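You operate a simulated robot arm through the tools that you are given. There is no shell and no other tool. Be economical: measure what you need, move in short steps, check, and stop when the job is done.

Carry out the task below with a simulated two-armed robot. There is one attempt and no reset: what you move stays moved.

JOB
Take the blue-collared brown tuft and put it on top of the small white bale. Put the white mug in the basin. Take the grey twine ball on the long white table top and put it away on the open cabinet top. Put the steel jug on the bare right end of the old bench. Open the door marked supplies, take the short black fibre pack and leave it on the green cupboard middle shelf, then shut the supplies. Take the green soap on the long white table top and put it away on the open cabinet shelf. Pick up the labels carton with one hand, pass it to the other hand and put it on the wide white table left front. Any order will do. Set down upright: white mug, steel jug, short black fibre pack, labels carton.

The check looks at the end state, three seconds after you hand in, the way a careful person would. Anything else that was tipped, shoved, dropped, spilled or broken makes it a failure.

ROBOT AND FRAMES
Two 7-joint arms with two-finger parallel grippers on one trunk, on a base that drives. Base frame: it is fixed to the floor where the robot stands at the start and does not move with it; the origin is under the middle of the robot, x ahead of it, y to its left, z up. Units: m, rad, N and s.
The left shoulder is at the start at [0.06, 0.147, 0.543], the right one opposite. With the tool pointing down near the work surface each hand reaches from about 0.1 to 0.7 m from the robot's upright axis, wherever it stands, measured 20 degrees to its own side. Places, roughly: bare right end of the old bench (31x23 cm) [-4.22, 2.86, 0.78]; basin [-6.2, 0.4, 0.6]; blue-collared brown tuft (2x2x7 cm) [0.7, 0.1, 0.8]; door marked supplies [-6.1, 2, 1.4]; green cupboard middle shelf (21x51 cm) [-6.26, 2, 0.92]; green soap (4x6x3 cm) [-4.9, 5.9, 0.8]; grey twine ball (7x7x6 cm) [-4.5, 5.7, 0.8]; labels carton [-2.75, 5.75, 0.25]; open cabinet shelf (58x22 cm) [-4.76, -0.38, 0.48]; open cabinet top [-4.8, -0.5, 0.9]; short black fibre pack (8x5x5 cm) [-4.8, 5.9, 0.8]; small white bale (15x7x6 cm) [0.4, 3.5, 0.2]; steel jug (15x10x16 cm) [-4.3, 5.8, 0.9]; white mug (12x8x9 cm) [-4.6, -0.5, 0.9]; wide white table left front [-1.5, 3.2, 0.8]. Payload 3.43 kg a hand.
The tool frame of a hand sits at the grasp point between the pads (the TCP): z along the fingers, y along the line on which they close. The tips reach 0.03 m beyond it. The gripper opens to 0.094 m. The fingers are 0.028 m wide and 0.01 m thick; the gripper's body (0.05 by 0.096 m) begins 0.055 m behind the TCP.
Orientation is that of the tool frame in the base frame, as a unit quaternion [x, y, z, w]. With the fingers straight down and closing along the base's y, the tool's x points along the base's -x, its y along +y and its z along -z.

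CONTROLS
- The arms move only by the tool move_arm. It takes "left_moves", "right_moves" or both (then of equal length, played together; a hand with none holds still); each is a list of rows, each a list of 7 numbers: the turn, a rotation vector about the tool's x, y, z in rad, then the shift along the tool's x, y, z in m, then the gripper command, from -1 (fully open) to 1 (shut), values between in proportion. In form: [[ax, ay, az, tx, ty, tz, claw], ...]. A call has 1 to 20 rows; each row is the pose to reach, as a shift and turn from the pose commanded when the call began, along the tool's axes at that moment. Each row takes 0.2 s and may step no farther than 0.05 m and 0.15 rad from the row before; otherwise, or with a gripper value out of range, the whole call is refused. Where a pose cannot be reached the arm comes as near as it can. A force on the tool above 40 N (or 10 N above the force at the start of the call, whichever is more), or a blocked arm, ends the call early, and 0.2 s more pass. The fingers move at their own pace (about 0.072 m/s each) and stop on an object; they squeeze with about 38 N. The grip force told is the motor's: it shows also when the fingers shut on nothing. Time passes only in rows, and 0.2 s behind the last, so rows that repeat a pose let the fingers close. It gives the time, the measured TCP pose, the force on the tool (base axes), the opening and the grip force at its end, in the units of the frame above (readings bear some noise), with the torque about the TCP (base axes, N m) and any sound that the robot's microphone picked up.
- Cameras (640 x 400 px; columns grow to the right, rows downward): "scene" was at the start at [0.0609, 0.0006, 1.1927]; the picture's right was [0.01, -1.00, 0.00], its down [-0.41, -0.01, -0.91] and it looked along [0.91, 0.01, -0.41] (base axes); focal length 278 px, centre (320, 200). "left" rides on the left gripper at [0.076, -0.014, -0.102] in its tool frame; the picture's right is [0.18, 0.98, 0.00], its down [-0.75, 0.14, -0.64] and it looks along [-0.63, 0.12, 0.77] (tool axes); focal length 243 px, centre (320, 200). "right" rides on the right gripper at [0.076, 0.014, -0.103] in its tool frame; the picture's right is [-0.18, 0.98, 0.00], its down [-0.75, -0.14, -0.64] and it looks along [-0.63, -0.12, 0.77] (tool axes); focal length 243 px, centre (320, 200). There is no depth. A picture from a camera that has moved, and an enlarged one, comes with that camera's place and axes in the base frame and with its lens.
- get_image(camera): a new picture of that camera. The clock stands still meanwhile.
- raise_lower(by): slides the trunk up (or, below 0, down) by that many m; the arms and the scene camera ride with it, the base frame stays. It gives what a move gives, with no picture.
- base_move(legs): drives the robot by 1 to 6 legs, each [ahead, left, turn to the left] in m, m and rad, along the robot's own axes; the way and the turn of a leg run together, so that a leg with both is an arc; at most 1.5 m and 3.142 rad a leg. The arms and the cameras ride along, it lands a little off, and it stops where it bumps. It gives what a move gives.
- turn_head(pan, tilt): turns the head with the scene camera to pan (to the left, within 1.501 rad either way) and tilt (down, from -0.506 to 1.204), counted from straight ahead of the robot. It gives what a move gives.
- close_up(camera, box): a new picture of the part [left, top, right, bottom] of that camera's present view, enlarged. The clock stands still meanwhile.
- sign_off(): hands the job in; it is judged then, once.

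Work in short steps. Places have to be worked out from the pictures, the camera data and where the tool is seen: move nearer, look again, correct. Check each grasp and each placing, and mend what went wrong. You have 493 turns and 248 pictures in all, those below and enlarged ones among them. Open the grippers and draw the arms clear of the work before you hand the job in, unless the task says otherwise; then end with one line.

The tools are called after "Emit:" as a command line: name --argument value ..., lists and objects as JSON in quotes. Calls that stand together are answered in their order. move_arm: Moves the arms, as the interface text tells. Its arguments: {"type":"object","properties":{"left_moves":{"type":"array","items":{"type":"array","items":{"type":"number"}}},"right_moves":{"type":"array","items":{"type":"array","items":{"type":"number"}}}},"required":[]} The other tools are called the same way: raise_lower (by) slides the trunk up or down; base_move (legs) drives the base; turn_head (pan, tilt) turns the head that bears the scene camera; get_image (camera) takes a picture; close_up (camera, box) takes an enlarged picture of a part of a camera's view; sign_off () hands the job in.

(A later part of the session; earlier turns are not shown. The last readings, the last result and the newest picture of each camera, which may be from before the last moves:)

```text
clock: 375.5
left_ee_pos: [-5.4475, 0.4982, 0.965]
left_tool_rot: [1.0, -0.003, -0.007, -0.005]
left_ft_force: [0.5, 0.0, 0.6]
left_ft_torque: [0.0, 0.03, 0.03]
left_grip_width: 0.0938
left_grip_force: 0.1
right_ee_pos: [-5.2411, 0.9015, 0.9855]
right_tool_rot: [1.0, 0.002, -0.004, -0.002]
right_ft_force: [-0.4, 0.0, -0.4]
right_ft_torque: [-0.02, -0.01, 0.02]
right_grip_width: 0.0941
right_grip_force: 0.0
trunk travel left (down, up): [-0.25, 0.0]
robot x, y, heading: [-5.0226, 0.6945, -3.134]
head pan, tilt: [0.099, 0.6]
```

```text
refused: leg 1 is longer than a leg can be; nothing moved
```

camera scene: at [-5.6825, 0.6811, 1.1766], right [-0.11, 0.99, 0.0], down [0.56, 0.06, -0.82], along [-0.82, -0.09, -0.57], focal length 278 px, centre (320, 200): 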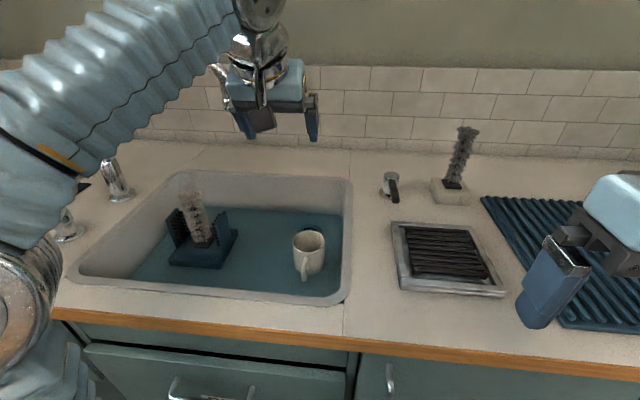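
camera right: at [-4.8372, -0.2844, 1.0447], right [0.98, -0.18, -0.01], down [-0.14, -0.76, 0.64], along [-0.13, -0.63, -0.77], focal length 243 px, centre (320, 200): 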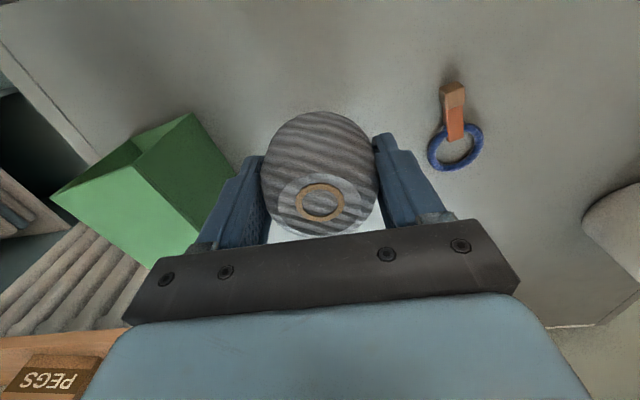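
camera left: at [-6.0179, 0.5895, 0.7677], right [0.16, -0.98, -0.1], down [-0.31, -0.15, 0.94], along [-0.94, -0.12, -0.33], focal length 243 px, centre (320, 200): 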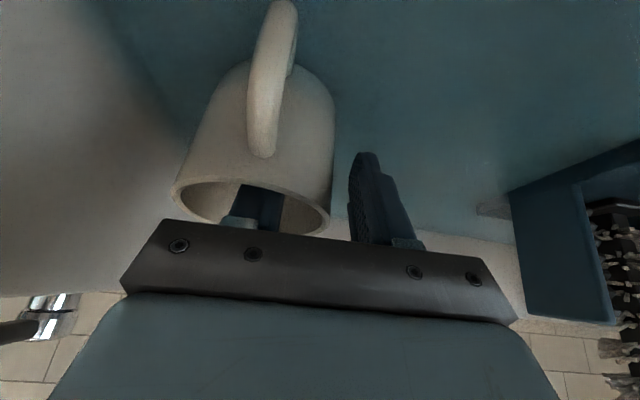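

That leg was ill-formed anyway; I only need to strafe right 1.3 m.

Emit:
base_move --legs '[[0, -1.3, 0]]'

Emit:
turn_head --pan 0.0 --tilt 0.15

Emit:
get_image --camera "scene"

```text
clock: 382.1
left_ee_pos: [-5.4501, 1.8043, 0.966]
left_tool_rot: [1.0, -0.001, -0.008, -0.004]
left_ft_force: [-0.3, 0.3, 0.7]
left_ft_torque: [-0.02, 0.01, 0.0]
left_grip_width: 0.0941
left_grip_force: 0.1
right_ee_pos: [-5.2464, 2.2092, 0.9846]
right_tool_rot: [1.0, 0.004, -0.004, -0.003]
right_ft_force: [1.3, 0.0, 0.5]
right_ft_torque: [0.02, 0.03, -0.01]
right_grip_width: 0.0941
right_grip_force: 0.0
trunk travel left (down, up): [-0.25, 0.0]
robot x, y, heading: [-5.0293, 1.9983, -3.135]
head pan, tilt: [0.099, 0.6]
```

```text
clock: 383.0
left_ee_pos: [-5.4518, 1.8034, 0.9644]
left_tool_rot: [1.0, 0.0, -0.008, -0.004]
left_ft_force: [-0.1, -0.3, 0.1]
left_ft_torque: [0.02, 0.05, 0.01]
left_grip_width: 0.0939
left_grip_force: 0.1
right_ee_pos: [-5.2466, 2.208, 0.9848]
right_tool_rot: [1.0, 0.004, -0.003, -0.003]
right_ft_force: [0.2, 0.9, 0.3]
right_ft_torque: [-0.01, 0.01, 0.04]
right_grip_width: 0.0939
right_grip_force: 0.0
trunk travel left (down, up): [-0.25, 0.0]
robot x, y, heading: [-5.0259, 2.0017, -3.138]
head pan, tilt: [0.0, 0.15]
```

```text
87 pictures are left
camera scene: at [-5.093, 2.0001, 1.2181], right [-0.01, 1.0, 0.0], down [0.15, 0.0, -0.99], along [-0.99, -0.01, -0.15], focal length 278 px, centre (320, 200)
```

scene: 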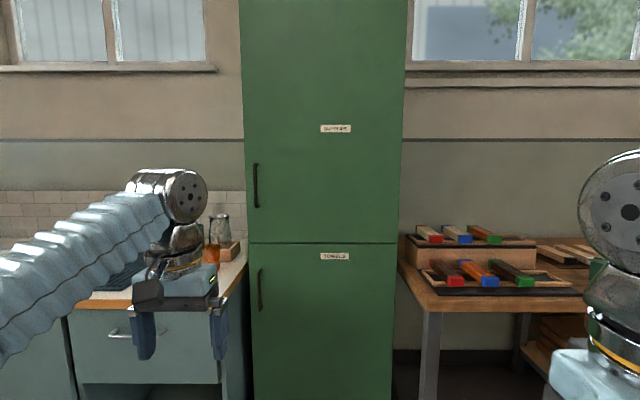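

Upper door: label top, vertical bar handle at y≈1.765, z 1.04–1.20, hinge on the right (+y). I'll open it with the right hand, standing left of its swing. Move to y≈1.6 and zoom on the handle.

Emit:
base_move --legs '[[0.1, 0.4, 0.0]]'

Emit:
close_up --camera "scene" --box '[280, 100, 520, 280]'

```text
clock: 385.5
left_ee_pos: [-5.5488, 1.4045, 0.9651]
left_tool_rot: [1.0, -0.001, -0.008, -0.004]
left_ft_force: [0.2, 0.1, -0.3]
left_ft_torque: [-0.03, -0.01, -0.01]
left_grip_width: 0.0939
left_grip_force: 0.1
right_ee_pos: [-5.3457, 1.8081, 0.9846]
right_tool_rot: [1.0, 0.004, -0.003, -0.002]
right_ft_force: [0.2, -0.3, 0.5]
right_ft_torque: [-0.03, 0.0, 0.01]
right_grip_width: 0.0938
right_grip_force: 0.1
trunk travel left (down, up): [-0.25, 0.0]
robot x, y, heading: [-5.1261, 1.6018, -3.135]
head pan, tilt: [0.0, 0.15]
```

```text
2.22 times, centred on (400, 190) of scene
camera zoom: at [-5.1914, 1.6007, 1.2182], right [-0.01, 1.0, 0.0], down [0.15, 0.0, -0.99], along [-0.99, -0.01, -0.15], focal length 618 px, centre (142, 222)
```

zoom: 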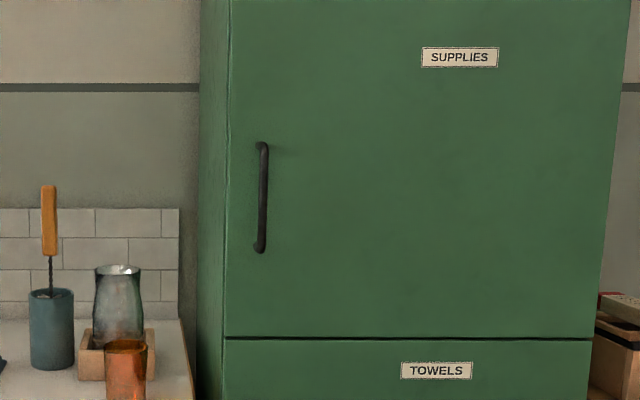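

Handle: x≈-6.076, y≈1.765, z 1.05–1.19 (mid 1.12). I raise the right hand while pitching it to point forward.

Emit:
move_arm --right_moves '[[0, -0.143, 0, -0.03, 0.004, -0.012, -1], [0, -0.286, 0, -0.06, 0.008, -0.025, -1], [0, -0.428, 0, -0.09, 0.012, -0.037, -1], [0, -0.571, 0, -0.12, 0.016, -0.05, -1], [0, -0.714, 0, -0.15, 0.02, -0.062, -1], [0, -0.857, 0, -0.18, 0.024, -0.074, -1], [0, -1.0, 0, -0.21, 0.028, -0.086, -1], [0, -1.142, 0, -0.24, 0.032, -0.1, -1], [0, -1.285, 0, -0.27, 0.036, -0.112, -1], [0, -1.428, 0, -0.3, 0.04, -0.124, -1], [0, -1.565, 0, -0.33, 0.043, -0.135, -1]]'

Emit:
get_image --camera "right"

Emit:
get_image --camera "scene"

```text
clock: 387.9
left_ee_pos: [-5.5498, 1.4027, 0.9655]
left_tool_rot: [1.0, 0.0, -0.007, -0.003]
left_ft_force: [-0.4, -0.5, 0.0]
left_ft_torque: [-0.02, 0.0, 0.05]
left_grip_width: 0.0942
left_grip_force: 0.0
right_ee_pos: [-5.6734, 1.7609, 1.1214]
right_tool_rot: [-0.706, -0.005, 0.708, -0.002]
right_ft_force: [0.2, 0.9, 0.7]
right_ft_torque: [0.0, 0.0, 0.05]
right_grip_width: 0.0939
right_grip_force: 0.0
trunk travel left (down, up): [-0.25, 0.0]
robot x, y, heading: [-5.1278, 1.6027, -3.14]
head pan, tilt: [0.0, 0.15]
```

```text
85 pictures are left
camera right: at [-5.5717, 1.7488, 1.0445], right [0.01, -0.98, 0.18], down [0.64, 0.14, 0.75], along [-0.77, 0.11, 0.63], focal length 243 px, centre (320, 200)
```

right: 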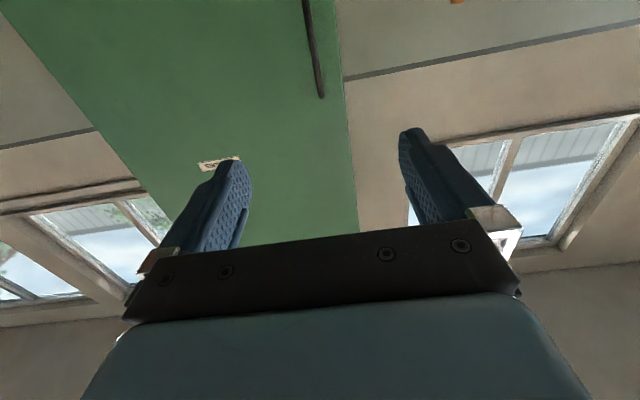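

```text
84 pictures are left
camera scene: at [-5.1914, 1.6006, 1.2182], right [-0.01, 1.0, 0.0], down [0.15, 0.0, -0.99], along [-0.99, -0.01, -0.15], focal length 278 px, centre (320, 200)
```

scene: 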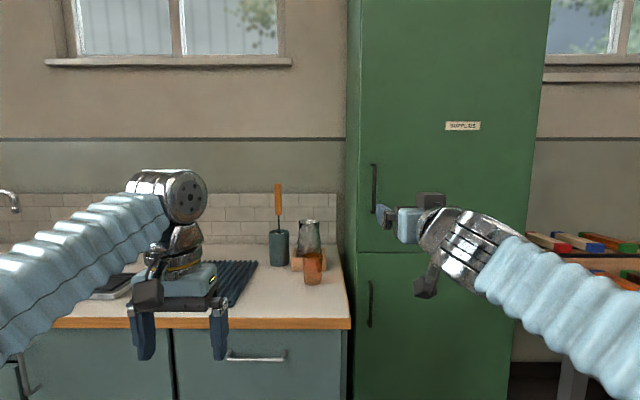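

Aligned. Drive 0.36 ahead (pulling the left hand back meanwhile), then check the finger-to-handle distance.

Emit:
move_arm --left_moves '[[0, 0, 0, 0.03, 0, 0, -1], [0, 0, 0, 0.06, 0, 0, -1], [0, 0, 0, 0.1, 0, 0, -1]]'

Emit:
base_move --legs '[[0.33, 0.0, 0.0]]'

Emit:
get_image --camera "right"

Emit:
close_up --camera "scene" --box '[320, 120, 520, 280]'

```text
clock: 388.7
left_ee_pos: [-5.45, 1.4024, 0.9629]
left_tool_rot: [1.0, -0.001, -0.008, -0.004]
left_ft_force: [-0.8, 0.1, 0.2]
left_ft_torque: [0.0, -0.03, 0.0]
left_grip_width: 0.0941
left_grip_force: 0.0
right_ee_pos: [-5.6746, 1.7618, 1.1212]
right_tool_rot: [-0.707, -0.004, 0.707, -0.002]
right_ft_force: [-1.6, -0.3, 0.8]
right_ft_torque: [-0.01, 0.04, -0.03]
right_grip_width: 0.0939
right_grip_force: 0.0
trunk travel left (down, up): [-0.25, 0.0]
robot x, y, heading: [-5.1225, 1.6028, -3.137]
head pan, tilt: [0.0, 0.15]
```

```text
clock: 390.9
left_ee_pos: [-5.7801, 1.4023, 0.9622]
left_tool_rot: [1.0, -0.001, -0.007, -0.004]
left_ft_force: [-0.1, 0.1, -0.4]
left_ft_torque: [-0.01, 0.0, 0.01]
left_grip_width: 0.0941
left_grip_force: 0.0
right_ee_pos: [-6.0059, 1.7612, 1.1221]
right_tool_rot: [-0.707, -0.003, 0.708, 0.0]
right_ft_force: [0.5, 0.4, 0.7]
right_ft_torque: [0.0, 0.01, 0.01]
right_grip_width: 0.0938
right_grip_force: 0.1
trunk travel left (down, up): [-0.25, 0.0]
robot x, y, heading: [-5.4555, 1.599, -3.133]
head pan, tilt: [0.0, 0.15]
```

```text
83 pictures are left
camera right: at [-5.903, 1.7478, 1.0446], right [0.01, -0.98, 0.18], down [0.64, 0.14, 0.75], along [-0.77, 0.11, 0.63], focal length 243 px, centre (320, 200)
```

right: 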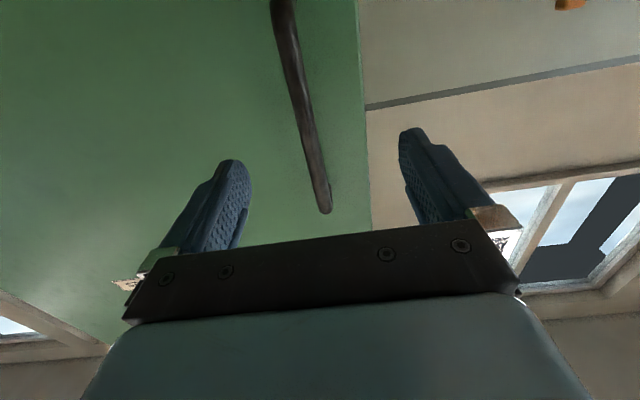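

```text
2.50 times, centred on (420, 200) of scene
camera zoom: at [-5.5229, 1.599, 1.2182], right [0.0, 1.0, 0.0], down [0.15, 0.0, -0.99], along [-0.99, 0.0, -0.15], focal length 695 px, centre (70, 200)
```

zoom: 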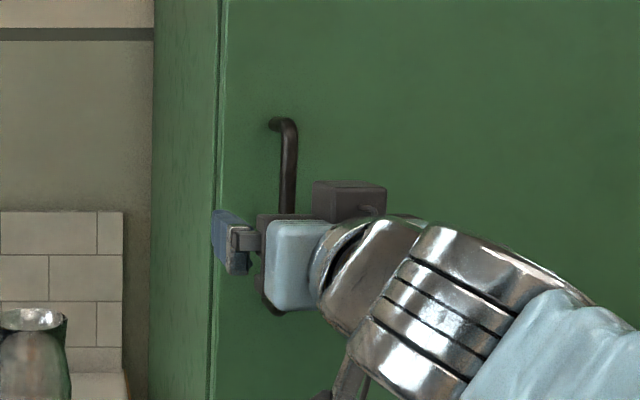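

Handle lies between the fingers. Advance along tool z in small steps until near the door face.

Emit:
move_arm --right_moves '[[0, 0, 0, 0, -0.004, 0.015, -1], [0, 0, 0, 0, -0.004, 0.03, -1], [0, 0, 0, 0, -0.004, 0.045, -1]]'

Emit:
get_image --camera "right"

```text
clock: 391.7
left_ee_pos: [-5.7812, 1.4009, 0.9636]
left_tool_rot: [1.0, -0.002, -0.007, -0.003]
left_ft_force: [0.0, 1.1, -0.1]
left_ft_torque: [0.0, 0.03, 0.02]
left_grip_width: 0.0939
left_grip_force: 0.1
right_ee_pos: [-6.0515, 1.7653, 1.122]
right_tool_rot: [-0.707, -0.004, 0.708, 0.0]
right_ft_force: [-0.3, 1.1, 0.3]
right_ft_torque: [0.02, 0.0, 0.0]
right_grip_width: 0.0941
right_grip_force: 0.0
trunk travel left (down, up): [-0.25, 0.0]
robot x, y, heading: [-5.4608, 1.6011, -3.133]
head pan, tilt: [0.0, 0.15]
```

```text
81 pictures are left
camera right: at [-5.9487, 1.7516, 1.0448], right [0.01, -0.98, 0.18], down [0.64, 0.14, 0.75], along [-0.77, 0.11, 0.63], focal length 243 px, centre (320, 200)
```

right: 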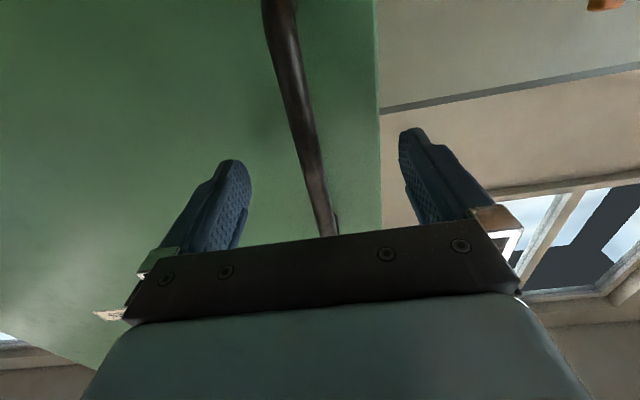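

Close on the handle and see whether it grips.

Emit:
move_arm --right_moves '[[0, 0, 0, 0, 0, 0, -0.2], [0, 0, 0, 0, 0, 0, 0.5], [0, 0, 0, 0, 0, 0, 1], [0, 0, 0, 0, 0, 0, 1], [0, 0, 0, 0, 0, 0, 1]]'

Emit:
get_image --camera "right"

```text
clock: 392.9
left_ee_pos: [-5.7798, 1.4032, 0.9632]
left_tool_rot: [1.0, -0.002, -0.008, -0.004]
left_ft_force: [-0.8, -0.2, -0.1]
left_ft_torque: [-0.02, -0.01, 0.0]
left_grip_width: 0.0939
left_grip_force: 0.0
right_ee_pos: [-6.05, 1.7682, 1.123]
right_tool_rot: [-0.707, -0.002, 0.707, -0.001]
right_ft_force: [-1.9, 13.9, 6.4]
right_ft_torque: [-0.33, -0.34, -0.25]
right_grip_width: 0.0129
right_grip_force: 45.2
trunk travel left (down, up): [-0.25, 0.0]
robot x, y, heading: [-5.4588, 1.6012, -3.136]
head pan, tilt: [0.0, 0.15]
```

```text
80 pictures are left
camera right: at [-5.9485, 1.7543, 1.0449], right [0.0, -0.98, 0.18], down [0.64, 0.14, 0.75], along [-0.77, 0.11, 0.63], focal length 243 px, centre (320, 200)
```

right: 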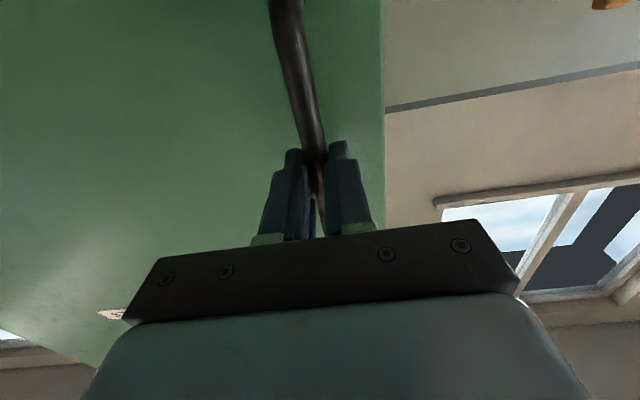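

Handle gripped (13 mm). Pull back gently.

Emit:
move_arm --right_moves '[[0, 0, 0, 0, -0.001, -0.015, 1], [0, 0, 0, 0, -0.002, -0.03, 1], [0, 0, 0, 0, -0.004, -0.05, 1], [0, 0, 0, 0, -0.006, -0.07, 1]]'

Emit:
get_image --camera "scene"

```text
clock: 394.0
left_ee_pos: [-5.781, 1.4035, 0.9638]
left_tool_rot: [1.0, -0.001, -0.008, -0.004]
left_ft_force: [0.1, 0.1, -0.4]
left_ft_torque: [-0.02, -0.01, -0.01]
left_grip_width: 0.0941
left_grip_force: 0.1
right_ee_pos: [-5.9808, 1.7774, 1.1212]
right_tool_rot: [-0.707, 0.001, 0.708, 0.003]
right_ft_force: [-1.8, 10.5, 8.5]
right_ft_torque: [-0.18, -0.78, -0.04]
right_grip_width: 0.0126
right_grip_force: 45.1
trunk travel left (down, up): [-0.25, 0.0]
robot x, y, heading: [-5.4554, 1.6018, -3.138]
head pan, tilt: [0.0, 0.15]
stopped in row 4 (right hand): the force on the tool passed its limit at 41 N (the readings are from after the stop); the commanded pose is now the measured one
```

```text
79 pictures are left
camera scene: at [-5.5231, 1.6006, 1.218], right [0.0, 1.0, 0.0], down [0.15, 0.0, -0.99], along [-0.99, 0.0, -0.15], focal length 278 px, centre (320, 200)
```

scene: 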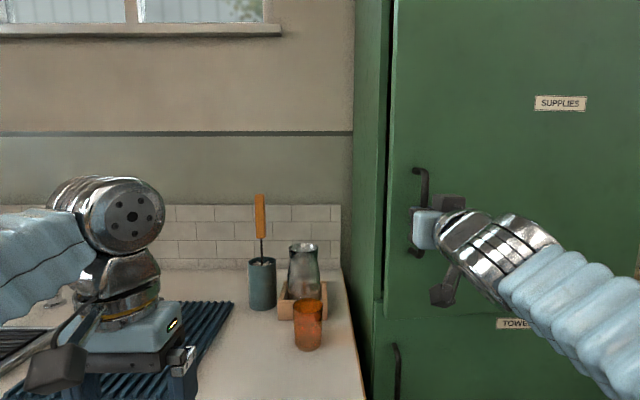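

The door is opening (≈7°). I continue along its arc, yawing the hand with the door.

Emit:
move_arm --right_moves '[[-0.05, 0, 0, 0, -0.006, -0.027, 1], [-0.12, 0, 0, 0, -0.0166, -0.0638, 1], [-0.17, 0, 0, 0, -0.0257, -0.0896, 1], [-0.22, 0, 0, 0, -0.036, -0.1149, 1], [-0.27, 0, 0, 0, -0.0477, -0.1396, 1]]'

Emit:
get_image --camera "scene"

```text
clock: 395.0
left_ee_pos: [-5.7825, 1.404, 0.9612]
left_tool_rot: [1.0, -0.001, -0.007, -0.003]
left_ft_force: [-1.0, 0.5, -0.7]
left_ft_torque: [-0.01, -0.04, -0.03]
left_grip_width: 0.094
left_grip_force: 0.0
right_ee_pos: [-5.8764, 1.8142, 1.1212]
right_tool_rot: [-0.703, -0.068, 0.705, -0.066]
right_ft_force: [-5.0, 10.1, 1.8]
right_ft_torque: [-0.22, -0.24, -0.35]
right_grip_width: 0.0124
right_grip_force: 44.9
trunk travel left (down, up): [-0.25, 0.0]
robot x, y, heading: [-5.4606, 1.6054, -3.138]
head pan, tilt: [0.0, 0.15]
stopped in row 4 (right hand): the force on the tool passed its limit at 41 N (the readings are from after the stop); the commanded pose is now the measured one
```

```text
78 pictures are left
camera scene: at [-5.5244, 1.6008, 1.2177], right [0.0, 1.0, 0.0], down [0.15, 0.0, -0.99], along [-0.99, 0.0, -0.15], focal length 278 px, centre (320, 200)
```

scene: 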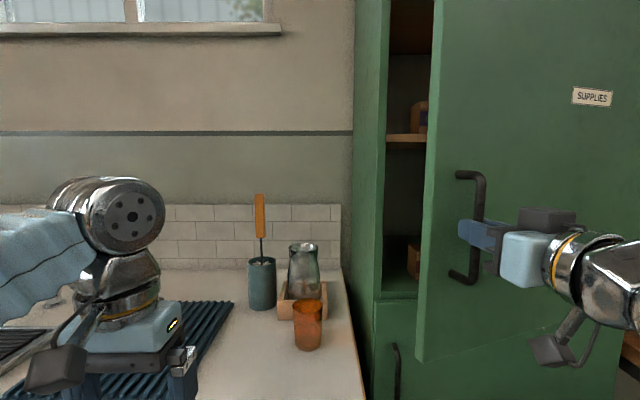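

Door is ~18° open. I release the handle, back the hand off, and shift left so I can push the door from inside its edge.

Emit:
move_arm --right_moves '[[0, 0, 0, 0, 0, 0, 0.3], [0, 0, 0, 0, 0, 0, -0.3], [0, 0, 0, 0, 0, -0.01, -0.6], [0, 0, 0, 0, 0, -0.04, -0.6], [0, 0, 0, 0, 0, -0.08, -0.6], [0.05, 0, 0, 0, 0, -0.11, -0.6], [0.1, 0, 0, 0, 0.04, -0.12, 1], [0.15, 0, 0, 0, 0.085, -0.12, 1], [0.19, 0, 0, 0, 0.13, -0.12, 1], [0.19, 0, 0, 0, 0.15, -0.12, 1]]'

Emit:
get_image --camera "scene"

```text
clock: 397.2
left_ee_pos: [-5.7801, 1.4018, 0.9624]
left_tool_rot: [1.0, -0.001, -0.008, -0.003]
left_ft_force: [-0.4, 0.0, -0.5]
left_ft_torque: [0.03, 0.0, 0.04]
left_grip_width: 0.094
left_grip_force: 0.1
right_ee_pos: [-5.7264, 1.6848, 1.1205]
right_tool_rot: [-0.705, -0.004, 0.709, -0.001]
right_ft_force: [0.7, -0.2, 0.2]
right_ft_torque: [-0.03, 0.0, 0.01]
right_grip_width: 0.0
right_grip_force: 33.0
trunk travel left (down, up): [-0.25, 0.0]
robot x, y, heading: [-5.4584, 1.6, -3.144]
head pan, tilt: [0.0, 0.15]
```

```text
77 pictures are left
camera scene: at [-5.5232, 1.5993, 1.2182], right [0.0, 1.0, 0.0], down [0.15, 0.0, -0.99], along [-0.99, 0.0, -0.15], focal length 278 px, centre (320, 200)
```

scene: 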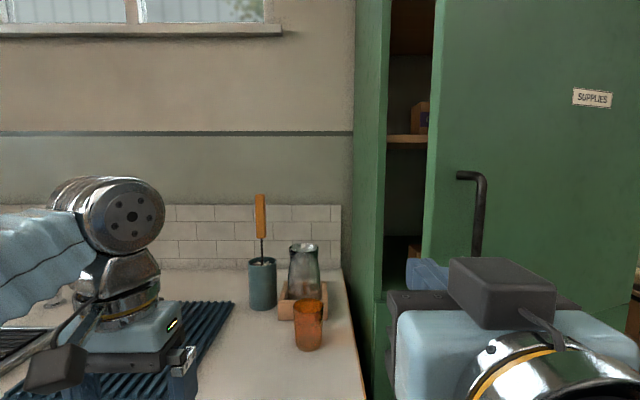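

Now back the base 0.21 and extend the closed hand forward at z≈1.06, left of the door's edge.

Emit:
base_move --legs '[[-0.21, 0.0, 0.003]]'

Emit:
move_arm --right_moves '[[0, 0, 0, 0.01, 0, 0.045, 1], [0, 0, 0, 0.02, 0, 0.09, 1], [0, 0, 0, 0.03, 0, 0.135, 1], [0, 0, 0, 0.04, 0, 0.18, 1], [0, 0, 0, 0.05, 0, 0.225, 1], [0, 0, 0, 0.06, 0, 0.27, 1], [0, 0, 0, 0.06, 0, 0.315, 1], [0, 0, 0, 0.06, 0, 0.36, 1], [0, 0, 0, 0.06, 0, 0.405, 1], [0, 0, 0, 0.06, 0, 0.44, 1]]'

Emit:
get_image --camera "scene"

```text
clock: 398.8
left_ee_pos: [-5.5716, 1.4027, 0.9618]
left_tool_rot: [1.0, 0.001, -0.008, -0.003]
left_ft_force: [-0.5, 1.2, 0.0]
left_ft_torque: [0.0, -0.02, 0.0]
left_grip_width: 0.094
left_grip_force: 0.1
right_ee_pos: [-5.5206, 1.6864, 1.1203]
right_tool_rot: [-0.705, -0.004, 0.709, 0.0]
right_ft_force: [-0.4, 0.0, -0.1]
right_ft_torque: [0.0, 0.04, 0.0]
right_grip_width: 0.0002
right_grip_force: 33.5
trunk travel left (down, up): [-0.25, 0.0]
robot x, y, heading: [-5.249, 1.6023, -3.136]
head pan, tilt: [0.0, 0.15]
```

```text
clock: 401.0
left_ee_pos: [-5.5717, 1.4027, 0.9619]
left_tool_rot: [1.0, 0.0, -0.007, -0.003]
left_ft_force: [0.5, 0.0, 0.0]
left_ft_torque: [-0.02, 0.02, 0.01]
left_grip_width: 0.0937
left_grip_force: 0.1
right_ee_pos: [-5.9603, 1.6836, 1.0627]
right_tool_rot: [-0.705, -0.005, 0.709, -0.002]
right_ft_force: [0.4, 0.5, 0.2]
right_ft_torque: [0.03, 0.0, 0.01]
right_grip_width: 0.0001
right_grip_force: 32.5
trunk travel left (down, up): [-0.25, 0.0]
robot x, y, heading: [-5.2523, 1.6003, -3.134]
head pan, tilt: [0.0, 0.15]
```

```text
76 pictures are left
camera scene: at [-5.3144, 1.6004, 1.2181], right [-0.01, 1.0, 0.0], down [0.15, 0.0, -0.99], along [-0.99, -0.01, -0.15], focal length 278 px, centre (320, 200)
```

scene: 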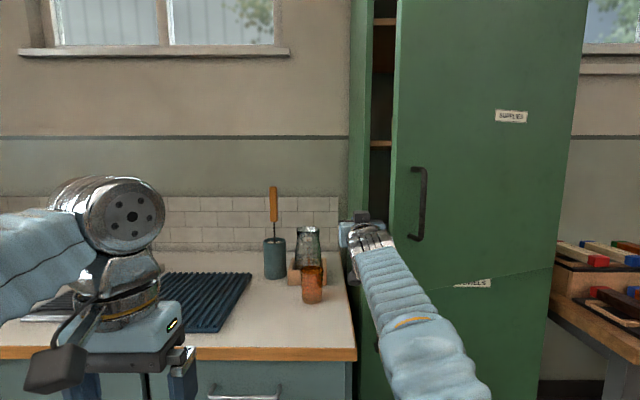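

Hand is in front of the opening, left of the door edge. Sweep right with the base to push the door open.

Emit:
base_move --legs '[[0.0, -0.2, 0.0]]'

Emit:
get_image --camera "scene"

```text
clock: 402.1
left_ee_pos: [-5.5718, 1.4738, 0.9615]
left_tool_rot: [1.0, 0.0, -0.008, -0.004]
left_ft_force: [-0.2, 0.5, -0.5]
left_ft_torque: [0.04, 0.03, -0.01]
left_grip_width: 0.094
left_grip_force: 0.1
right_ee_pos: [-5.9583, 1.7361, 1.0633]
right_tool_rot: [-0.705, -0.012, 0.709, -0.011]
right_ft_force: [1.1, -4.9, 1.5]
right_ft_torque: [-0.04, -0.03, -0.11]
right_grip_width: 0.0001
right_grip_force: 32.8
trunk travel left (down, up): [-0.25, 0.0]
robot x, y, heading: [-5.25, 1.6758, -3.129]
head pan, tilt: [0.0, 0.15]
stopped in leg 1: the force on the tool passed its limit at 59 N (the readings are from after the stop); the commanded pose is now the measured one
```

```text
75 pictures are left
camera scene: at [-5.3147, 1.6714, 1.2182], right [-0.01, 1.0, 0.0], down [0.15, 0.0, -0.99], along [-0.99, -0.01, -0.15], focal length 278 px, centre (320, 200)
```

scene: 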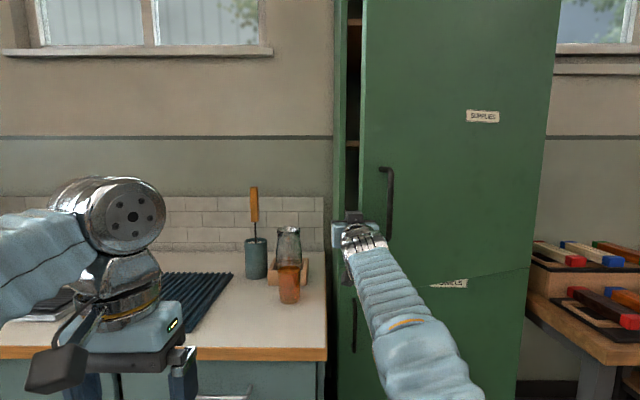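

Contact with the door edge; low leverage. I try a slow arm push to the right instead of the base.

Emit:
move_arm --right_moves '[[0, 0, 0, 0, -0.008, 0, 1], [0, 0, 0, 0, -0.016, 0, 1], [0, 0, 0, 0, -0.024, 0, 1], [0, 0, 0, 0, -0.032, 0, 1], [0, 0, 0, 0, -0.04, 0, 1], [0, 0, 0, 0, -0.05, 0, 1], [0, 0, 0, 0, -0.06, 0, 1]]'

Emit:
get_image --camera "right"

```text
clock: 402.7
left_ee_pos: [-5.571, 1.4728, 0.9624]
left_tool_rot: [1.0, 0.001, -0.008, -0.005]
left_ft_force: [0.0, -0.9, -0.1]
left_ft_torque: [0.06, 0.04, 0.02]
left_grip_width: 0.094
left_grip_force: 0.1
right_ee_pos: [-5.9575, 1.7357, 1.062]
right_tool_rot: [-0.705, -0.018, 0.709, -0.017]
right_ft_force: [3.8, -11.1, 1.3]
right_ft_torque: [-0.14, -0.1, -0.38]
right_grip_width: 0.0
right_grip_force: 32.9
trunk travel left (down, up): [-0.25, 0.0]
robot x, y, heading: [-5.25, 1.6741, -3.132]
head pan, tilt: [0.0, 0.15]
stopped in row 2 (right hand): the force on the tool passed its limit at 45 N (the readings are from after the stop); the commanded pose is now the measured one
```

```text
74 pictures are left
camera right: at [-5.8547, 1.7273, 0.9847], right [0.05, -0.98, 0.18], down [0.64, 0.17, 0.75], along [-0.77, 0.08, 0.64], focal length 243 px, centre (320, 200)
```

right: 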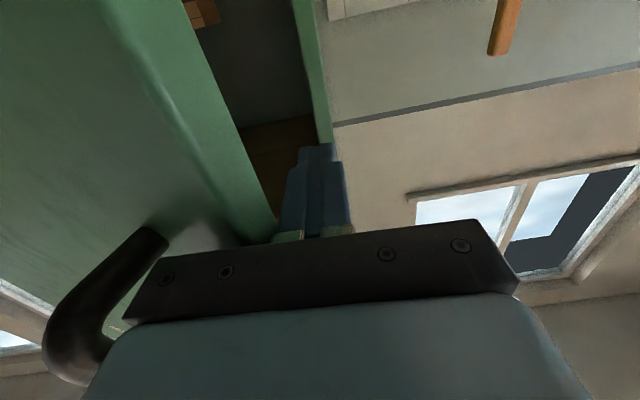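

The gripper body catches the door's edge. Better: regrip the handle with the hand yawed to match the door (≈0.32 rad) and pull further along the arc. First retreat and go to a pre-grasp in front of the handle.

Emit:
move_arm --right_moves '[[0, 0, 0, 0, 0.01, 0, 1], [0, 0, 0, 0, 0.012, -0.04, 1], [0, 0, 0, 0, 0.012, -0.085, 1], [0, 0, 0, -0.01, 0.012, -0.13, 1], [0, 0, 0, -0.02, 0.01, -0.175, -0.5], [0, 0, 0, -0.03, -0.01, -0.21, -1], [-0.1, 0, 0, -0.04, -0.05, -0.21, -1], [-0.2, 0, 0, -0.05, -0.09, -0.2, -1], [-0.28, 0, 0, -0.058, -0.115, -0.18, -1]]'

Emit:
get_image --camera "right"

Emit:
get_image --camera "scene"

```text
clock: 404.7
left_ee_pos: [-5.5707, 1.4725, 0.9618]
left_tool_rot: [1.0, 0.001, -0.007, -0.004]
left_ft_force: [0.9, -0.7, 0.3]
left_ft_torque: [0.03, 0.04, 0.01]
left_grip_width: 0.0942
left_grip_force: 0.0
right_ee_pos: [-5.7833, 1.8626, 1.117]
right_tool_rot: [-0.696, -0.117, 0.699, -0.114]
right_ft_force: [0.5, -1.4, 0.8]
right_ft_torque: [-0.01, -0.03, -0.06]
right_grip_width: 0.094
right_grip_force: 0.1
trunk travel left (down, up): [-0.25, 0.0]
robot x, y, heading: [-5.2523, 1.6734, -3.131]
head pan, tilt: [0.0, 0.15]
```

```text
73 pictures are left
camera right: at [-5.6821, 1.8813, 1.0398], right [0.32, -0.93, 0.18], down [0.57, 0.34, 0.75], along [-0.76, -0.14, 0.63], focal length 243 px, centre (320, 200)
```

right: 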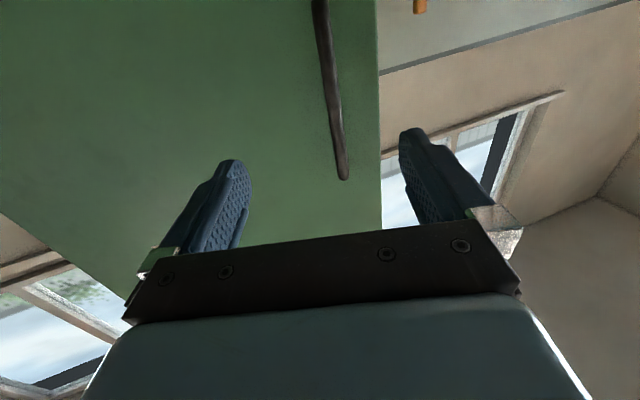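

```text
72 pictures are left
camera scene: at [-5.3142, 1.6704, 1.2182], right [-0.01, 1.0, 0.0], down [0.15, 0.0, -0.99], along [-0.99, -0.01, -0.15], focal length 278 px, centre (320, 200)
```

scene: 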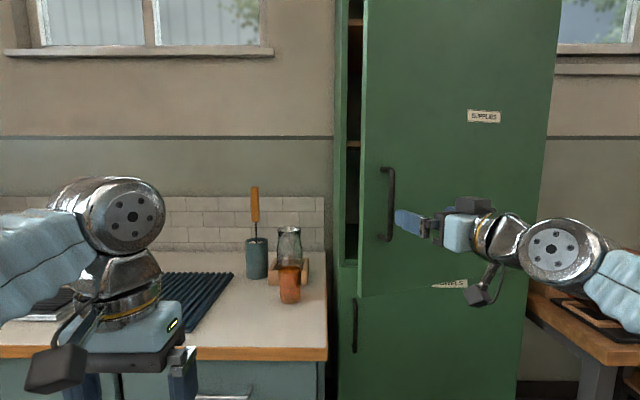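

Handle nearly centred. Advance 11.5 cm and close.

Emit:
move_arm --right_moves '[[0, 0, 0, 0, 0.008, 0.04, -1], [0, 0, 0, 0, 0.014, 0.08, -1], [0, 0, 0, 0, 0.016, 0.1, -1], [0, 0, 0, 0, 0.016, 0.112, -1]]'

Emit:
get_image --camera "right"

```text
clock: 405.7
left_ee_pos: [-5.5707, 1.4744, 0.9629]
left_tool_rot: [1.0, 0.001, -0.008, -0.003]
left_ft_force: [0.3, -0.3, 0.1]
left_ft_torque: [-0.03, -0.02, 0.01]
left_grip_width: 0.0941
left_grip_force: 0.2
right_ee_pos: [-5.8838, 1.8129, 1.1179]
right_tool_rot: [-0.696, -0.116, 0.699, -0.115]
right_ft_force: [0.1, 0.4, -0.3]
right_ft_torque: [0.02, -0.02, 0.02]
right_grip_width: 0.0941
right_grip_force: 0.0
trunk travel left (down, up): [-0.25, 0.0]
robot x, y, heading: [-5.2531, 1.6718, -3.13]
head pan, tilt: [0.0, 0.15]
```

```text
71 pictures are left
camera right: at [-5.7834, 1.832, 1.0414], right [0.32, -0.93, 0.18], down [0.57, 0.34, 0.75], along [-0.76, -0.13, 0.64], focal length 243 px, centre (320, 200)
```

right: 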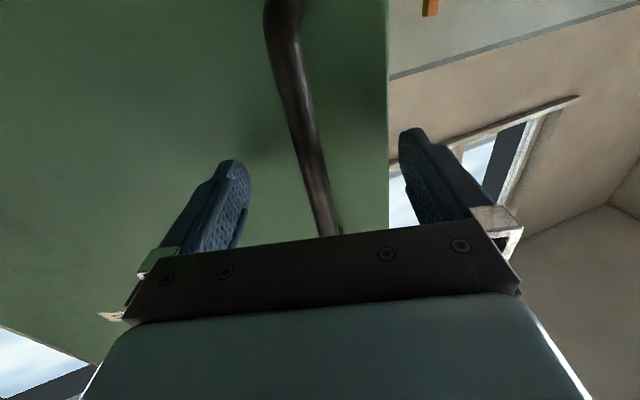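

Close and pull along the arc.

Emit:
move_arm --right_moves '[[0, 0, 0, 0, 0, 0, 0], [0, 0, 0, 0, 0, 0, 1], [0, 0, 0, 0, 0, 0, 1], [0, 0, 0, 0, 0, 0, 1]]'

Emit:
move_arm --right_moves '[[-0.05, 0, 0, 0, -0.0035, -0.027, 1], [-0.1, 0, 0, 0, -0.0083, -0.0541, 1], [-0.15, 0, 0, 0, -0.0145, -0.081, 1], [-0.2, 0, 0, 0, -0.0219, -0.1071, 1], [-0.25, 0, 0, 0, -0.031, -0.133, 1], [-0.3, 0, 0, 0, -0.0406, -0.1586, 1], [-0.35, 0, 0, 0, -0.052, -0.1835, 1], [-0.4, 0, 0, 0, -0.0645, -0.2079, 1]]'

Emit:
get_image --camera "scene"

```text
clock: 406.7
left_ee_pos: [-5.5713, 1.4733, 0.9648]
left_tool_rot: [1.0, 0.002, -0.008, -0.004]
left_ft_force: [0.0, 0.1, 0.0]
left_ft_torque: [0.0, -0.03, 0.02]
left_grip_width: 0.0941
left_grip_force: 0.1
right_ee_pos: [-5.8854, 1.8138, 1.119]
right_tool_rot: [-0.696, -0.114, 0.7, -0.114]
right_ft_force: [-2.1, 4.7, 1.6]
right_ft_torque: [-0.02, -0.27, -0.04]
right_grip_width: 0.0176
right_grip_force: 45.0
trunk travel left (down, up): [-0.25, 0.0]
robot x, y, heading: [-5.2504, 1.6717, -3.129]
head pan, tilt: [0.0, 0.15]
```

```text
clock: 408.5
left_ee_pos: [-5.5732, 1.475, 0.9634]
left_tool_rot: [1.0, 0.0, -0.007, -0.004]
left_ft_force: [-0.1, 0.1, -0.1]
left_ft_torque: [0.01, 0.01, -0.04]
left_grip_width: 0.0938
left_grip_force: 0.0
right_ee_pos: [-5.7101, 1.9452, 1.1189]
right_tool_rot: [-0.658, -0.249, 0.665, -0.25]
right_ft_force: [-19.1, 17.5, 24.9]
right_ft_torque: [-0.58, 0.54, -0.17]
right_grip_width: 0.0172
right_grip_force: 45.3
trunk travel left (down, up): [-0.25, 0.0]
robot x, y, heading: [-5.2487, 1.6709, -3.131]
head pan, tilt: [0.0, 0.15]
```

```text
70 pictures are left
camera scene: at [-5.3159, 1.673, 1.2183], right [-0.01, 1.0, 0.0], down [0.15, 0.0, -0.99], along [-0.99, -0.01, -0.15], focal length 278 px, centre (320, 200)
```

scene: 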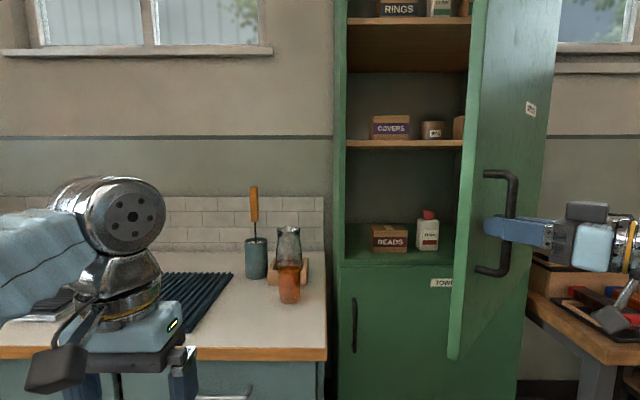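

Door ≈42° open; BEADS box and bottle are on the target shelf. I release the handle, go around the edge, and push from inside with the closed hand.

Emit:
move_arm --right_moves '[[0, 0, 0, 0, 0, 0, 0.3], [0, 0, 0, 0, 0, 0, -0.4], [0, 0, 0, 0, 0, -0.01, -0.8], [0, 0, 0, 0, 0, -0.05, -0.8], [0, 0, 0, 0, 0, -0.09, -0.8], [0.1, 0, 0, 0, 0.02, -0.12, -0.8], [0.22, 0, 0, 0, 0.06, -0.135, 0.5], [0.35, 0, 0, 0, 0.1, -0.145, 1], [0.48, 0, 0, 0, 0.145, -0.15, 1], [0.6, 0, 0, 0.01, 0.19, -0.15, 1], [0.72, 0, 0, 0.02, 0.235, -0.14, 1], [0.72, 0, 0, 0.03, 0.265, -0.12, 1]]'

Emit:
get_image --camera "scene"

```text
clock: 411.1
left_ee_pos: [-5.5711, 1.4733, 0.9615]
left_tool_rot: [1.0, 0.0, -0.008, -0.003]
left_ft_force: [-0.1, -0.8, 0.6]
left_ft_torque: [-0.01, -0.02, 0.02]
left_grip_width: 0.094
left_grip_force: 0.1
right_ee_pos: [-5.4439, 1.8223, 1.087]
right_tool_rot: [-0.705, -0.002, 0.709, -0.002]
right_ft_force: [-0.2, 1.3, 0.2]
right_ft_torque: [0.03, 0.02, -0.01]
right_grip_width: 0.0
right_grip_force: 32.7
trunk travel left (down, up): [-0.25, 0.0]
robot x, y, heading: [-5.2477, 1.6737, -3.127]
head pan, tilt: [0.0, 0.15]
```

```text
69 pictures are left
camera scene: at [-5.3147, 1.6716, 1.2182], right [-0.01, 1.0, 0.0], down [0.15, 0.0, -0.99], along [-0.99, -0.01, -0.15], focal length 278 px, centre (320, 200)
```

scene: 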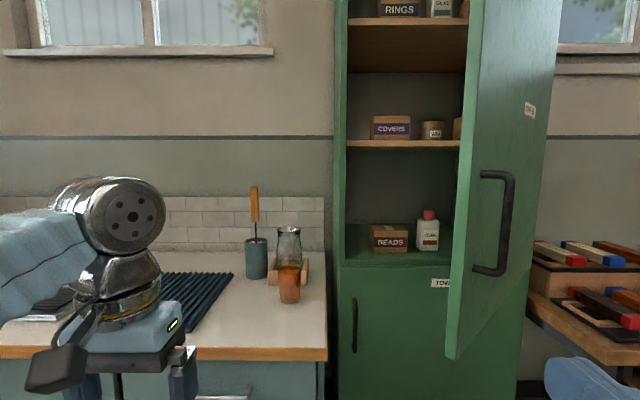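

Shift left to y≈1.74 and extend into the opening.

Emit:
move_arm --right_moves '[[0, 0, 0, 0, 0.04, 0, 1], [0, 0, 0, 0.01, 0.08, 0.02, 1], [0, 0, 0, 0.01, 0.085, 0.065, 1], [0, 0, 0, 0.01, 0.085, 0.11, 1], [0, 0, 0, 0.01, 0.085, 0.155, 1], [0, 0, 0, 0.01, 0.085, 0.2, 1], [0, 0, 0, 0.01, 0.085, 0.245, 1], [0, 0, 0, 0.01, 0.085, 0.29, 1], [0, 0, 0, 0.01, 0.085, 0.335, 1], [0, 0, 0, 0.01, 0.085, 0.38, 1], [0, 0, 0, 0.01, 0.085, 0.425, 1]]'

Emit:
base_move --legs '[[0.0, -0.15, 0.0]]'

Emit:
get_image --camera "scene"

```text
clock: 413.5
left_ee_pos: [-5.5708, 1.4726, 0.9636]
left_tool_rot: [1.0, 0.001, -0.008, -0.004]
left_ft_force: [0.6, 0.0, 0.8]
left_ft_torque: [-0.03, 0.02, 0.01]
left_grip_width: 0.0941
left_grip_force: 0.0
right_ee_pos: [-5.8653, 1.7352, 1.0788]
right_tool_rot: [-0.705, -0.002, 0.709, -0.002]
right_ft_force: [0.0, -0.3, -0.3]
right_ft_torque: [0.0, -0.02, 0.01]
right_grip_width: 0.0
right_grip_force: 32.9
trunk travel left (down, up): [-0.25, 0.0]
robot x, y, heading: [-5.2498, 1.6721, -3.134]
head pan, tilt: [0.0, 0.15]
```

```text
clock: 414.8
left_ee_pos: [-5.5698, 1.5976, 0.9627]
left_tool_rot: [1.0, 0.002, -0.009, -0.005]
left_ft_force: [0.4, -0.2, 0.3]
left_ft_torque: [0.02, 0.0, 0.0]
left_grip_width: 0.094
left_grip_force: 0.0
right_ee_pos: [-5.8592, 1.8329, 1.0782]
right_tool_rot: [-0.705, -0.019, 0.709, -0.012]
right_ft_force: [0.0, 0.9, -0.1]
right_ft_torque: [0.0, 0.02, -0.01]
right_grip_width: 0.0001
right_grip_force: 33.1
trunk travel left (down, up): [-0.25, 0.0]
robot x, y, heading: [-5.25, 1.796, -3.131]
head pan, tilt: [0.0, 0.15]
stopped in leg 1: the robot was blocked; the commanded pose is now the measured one
```

```text
68 pictures are left
camera scene: at [-5.3135, 1.7952, 1.2185], right [-0.01, 1.0, 0.0], down [0.15, 0.0, -0.99], along [-0.99, -0.01, -0.15], focal length 278 px, centre (320, 200)
```

scene: 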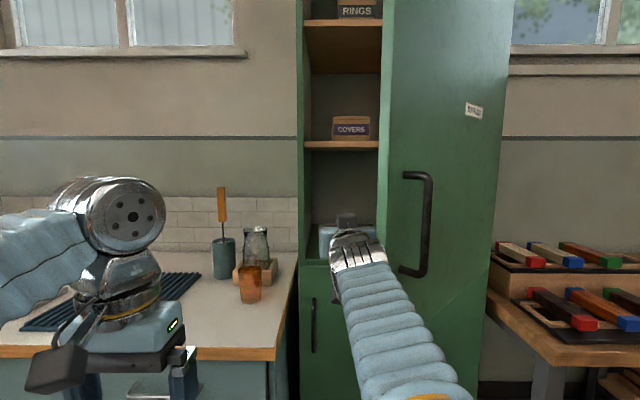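

The forearm met the door edge. I move left a bit, yaw the hand so the fingers point right-forward (they become the pushing part), and push again.

Emit:
move_arm --right_moves '[[0, 0, 0, 0, 0.03, 0, 1], [0.14, 0, 0, 0, 0.045, 0, 1], [0.28, 0, 0, 0, 0.045, 0, 1], [0.42, 0, 0, 0, 0.045, 0, 1], [0.56, 0, 0, 0, 0.04, 0, 1], [0.7, 0, 0, 0, 0.035, 0, 1]]'

Emit:
get_image --camera "scene"

```text
clock: 416.2
left_ee_pos: [-5.5715, 1.5978, 0.9631]
left_tool_rot: [1.0, 0.003, -0.008, -0.003]
left_ft_force: [-2.4, -7.7, -2.4]
left_ft_torque: [0.14, -0.11, 0.29]
left_grip_width: 0.0901
left_grip_force: 0.0
right_ee_pos: [-5.8605, 1.8033, 1.0766]
right_tool_rot: [-0.667, 0.228, 0.671, 0.232]
right_ft_force: [-0.2, -0.2, 0.1]
right_ft_torque: [-0.01, 0.01, -0.01]
right_grip_width: 0.0
right_grip_force: 33.0
trunk travel left (down, up): [-0.25, 0.0]
robot x, y, heading: [-5.252, 1.8005, -3.134]
head pan, tilt: [0.0, 0.15]
```

```text
67 pictures are left
camera scene: at [-5.3153, 1.7969, 1.2181], right [-0.01, 1.0, 0.0], down [0.15, 0.0, -0.99], along [-0.99, -0.01, -0.15], focal length 278 px, centre (320, 200)
```

scene: 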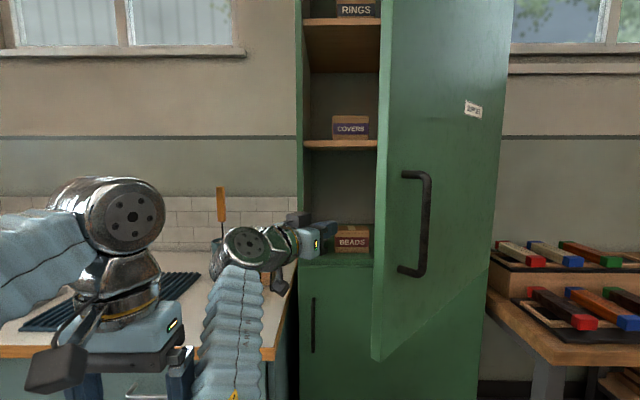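

The right forearm brushes the left hand; I move the left hand away to the left, then push with the base.

Emit:
move_arm --left_moves '[[0, 0, 0, 0.01, 0.04, 0, -1], [0, 0, 0, 0.03, 0.08, 0, -1], [0, 0, 0, 0.05, 0.12, 0, -1]]'

Emit:
base_move --legs '[[0.0, -0.12, 0.0]]'

Emit:
get_image --camera "scene"

```text
clock: 417.0
left_ee_pos: [-5.5204, 1.4775, 0.959]
left_tool_rot: [1.0, 0.001, -0.007, -0.003]
left_ft_force: [0.0, 0.0, -0.5]
left_ft_torque: [-0.02, -0.01, 0.01]
left_grip_width: 0.094
left_grip_force: 0.1
right_ee_pos: [-5.8607, 1.8025, 1.0763]
right_tool_rot: [-0.667, 0.227, 0.671, 0.231]
right_ft_force: [-0.4, -0.1, 0.7]
right_ft_torque: [0.0, -0.02, 0.02]
right_grip_width: 0.0001
right_grip_force: 33.3
trunk travel left (down, up): [-0.25, 0.0]
robot x, y, heading: [-5.2518, 1.8003, -3.129]
head pan, tilt: [0.0, 0.15]
```

```text
clock: 418.2
left_ee_pos: [-5.5232, 1.5997, 0.9606]
left_tool_rot: [1.0, 0.003, -0.008, -0.005]
left_ft_force: [0.0, -0.8, -0.6]
left_ft_torque: [-0.04, -0.01, 0.0]
left_grip_width: 0.0941
left_grip_force: 0.1
right_ee_pos: [-5.8637, 1.9222, 1.0769]
right_tool_rot: [-0.667, 0.227, 0.67, 0.232]
right_ft_force: [0.6, -0.4, 0.2]
right_ft_torque: [0.01, -0.01, -0.01]
right_grip_width: 0.0002
right_grip_force: 32.6
trunk travel left (down, up): [-0.25, 0.0]
robot x, y, heading: [-5.2526, 1.9171, -3.133]
head pan, tilt: [0.0, 0.15]
```

```text
66 pictures are left
camera scene: at [-5.3169, 1.9183, 1.2182], right [-0.01, 1.0, 0.0], down [0.15, 0.0, -0.99], along [-0.99, -0.01, -0.15], focal length 278 px, centre (320, 200)
```

scene: 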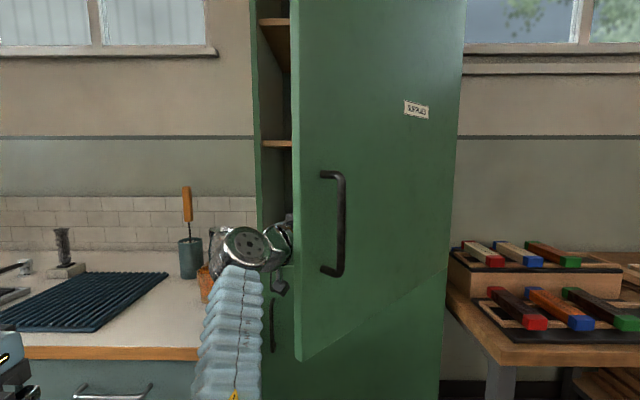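

The hand is behind the door now, no contact yet. Strafe further right.

Emit:
base_move --legs '[[0.0, -0.15, 0.0]]'

Emit:
get_image --camera "scene"

```text
clock: 419.6
left_ee_pos: [-5.524, 1.75, 0.9591]
left_tool_rot: [1.0, 0.002, -0.007, -0.004]
left_ft_force: [1.0, -0.5, -0.3]
left_ft_torque: [0.03, 0.0, 0.0]
left_grip_width: 0.0941
left_grip_force: 0.1
right_ee_pos: [-5.8656, 2.0751, 1.0758]
right_tool_rot: [-0.666, 0.228, 0.671, 0.233]
right_ft_force: [-0.9, 0.1, 0.6]
right_ft_torque: [-0.02, 0.0, 0.01]
right_grip_width: 0.0
right_grip_force: 33.4
trunk travel left (down, up): [-0.25, 0.0]
robot x, y, heading: [-5.2549, 2.0667, -3.131]
head pan, tilt: [0.0, 0.15]
```

```text
65 pictures are left
camera scene: at [-5.3186, 2.0683, 1.2182], right [-0.01, 1.0, 0.0], down [0.15, 0.0, -0.99], along [-0.99, -0.01, -0.15], focal length 278 px, centre (320, 200)
```

scene: 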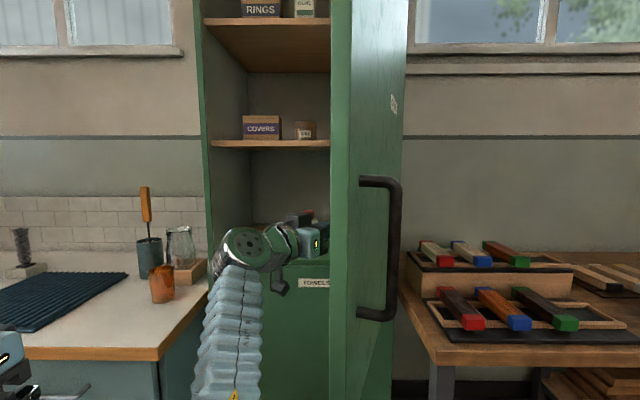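

Works; door ≈65°. Another 0.12.

Emit:
base_move --legs '[[0.0, -0.13, 0.0]]'

Emit:
get_image --camera "scene"

```text
clock: 420.9
left_ee_pos: [-5.5255, 1.8814, 0.9598]
left_tool_rot: [1.0, 0.001, -0.009, -0.004]
left_ft_force: [-0.3, -0.4, 0.1]
left_ft_torque: [0.01, 0.0, -0.03]
left_grip_width: 0.0942
left_grip_force: 0.0
right_ee_pos: [-5.8664, 2.2062, 1.0768]
right_tool_rot: [-0.666, 0.229, 0.67, 0.233]
right_ft_force: [-0.9, 0.3, 0.9]
right_ft_torque: [0.01, 0.0, 0.0]
right_grip_width: 0.0002
right_grip_force: 32.7
trunk travel left (down, up): [-0.25, 0.0]
robot x, y, heading: [-5.2577, 2.2003, -3.124]
head pan, tilt: [0.0, 0.15]
```

```text
64 pictures are left
camera scene: at [-5.32, 2.1999, 1.2182], right [-0.01, 1.0, 0.0], down [0.15, 0.0, -0.99], along [-0.99, -0.01, -0.15], focal length 278 px, centre (320, 200)
```

scene: 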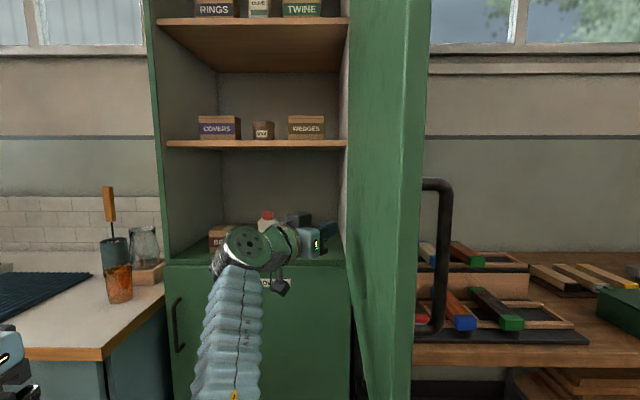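

Door fully open. I move the hand left off the door and back out.

Emit:
base_move --legs '[[0.0, 0.1, 0.0], [-0.45, 0.0, 0.0]]'

Emit:
get_image --camera "scene"

```text
clock: 424.4
left_ee_pos: [-5.0742, 1.7832, 0.9602]
left_tool_rot: [1.0, 0.002, -0.008, -0.004]
left_ft_force: [-0.9, -0.1, 0.0]
left_ft_torque: [-0.01, -0.02, -0.01]
left_grip_width: 0.0941
left_grip_force: 0.1
right_ee_pos: [-5.4148, 2.1101, 1.0757]
right_tool_rot: [-0.667, 0.228, 0.67, 0.232]
right_ft_force: [0.4, 0.6, -0.3]
right_ft_torque: [-0.01, 0.01, 0.02]
right_grip_width: 0.0
right_grip_force: 32.8
trunk travel left (down, up): [-0.25, 0.0]
robot x, y, heading: [-4.8031, 2.1033, -3.129]
head pan, tilt: [0.0, 0.15]
```

```text
63 pictures are left
camera scene: at [-4.8685, 2.1038, 1.2182], right [-0.01, 1.0, 0.0], down [0.15, 0.0, -0.99], along [-0.99, -0.01, -0.15], focal length 278 px, centre (320, 200)
```

scene: 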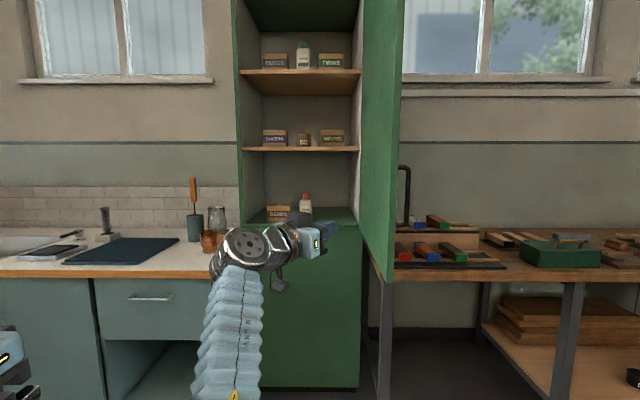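

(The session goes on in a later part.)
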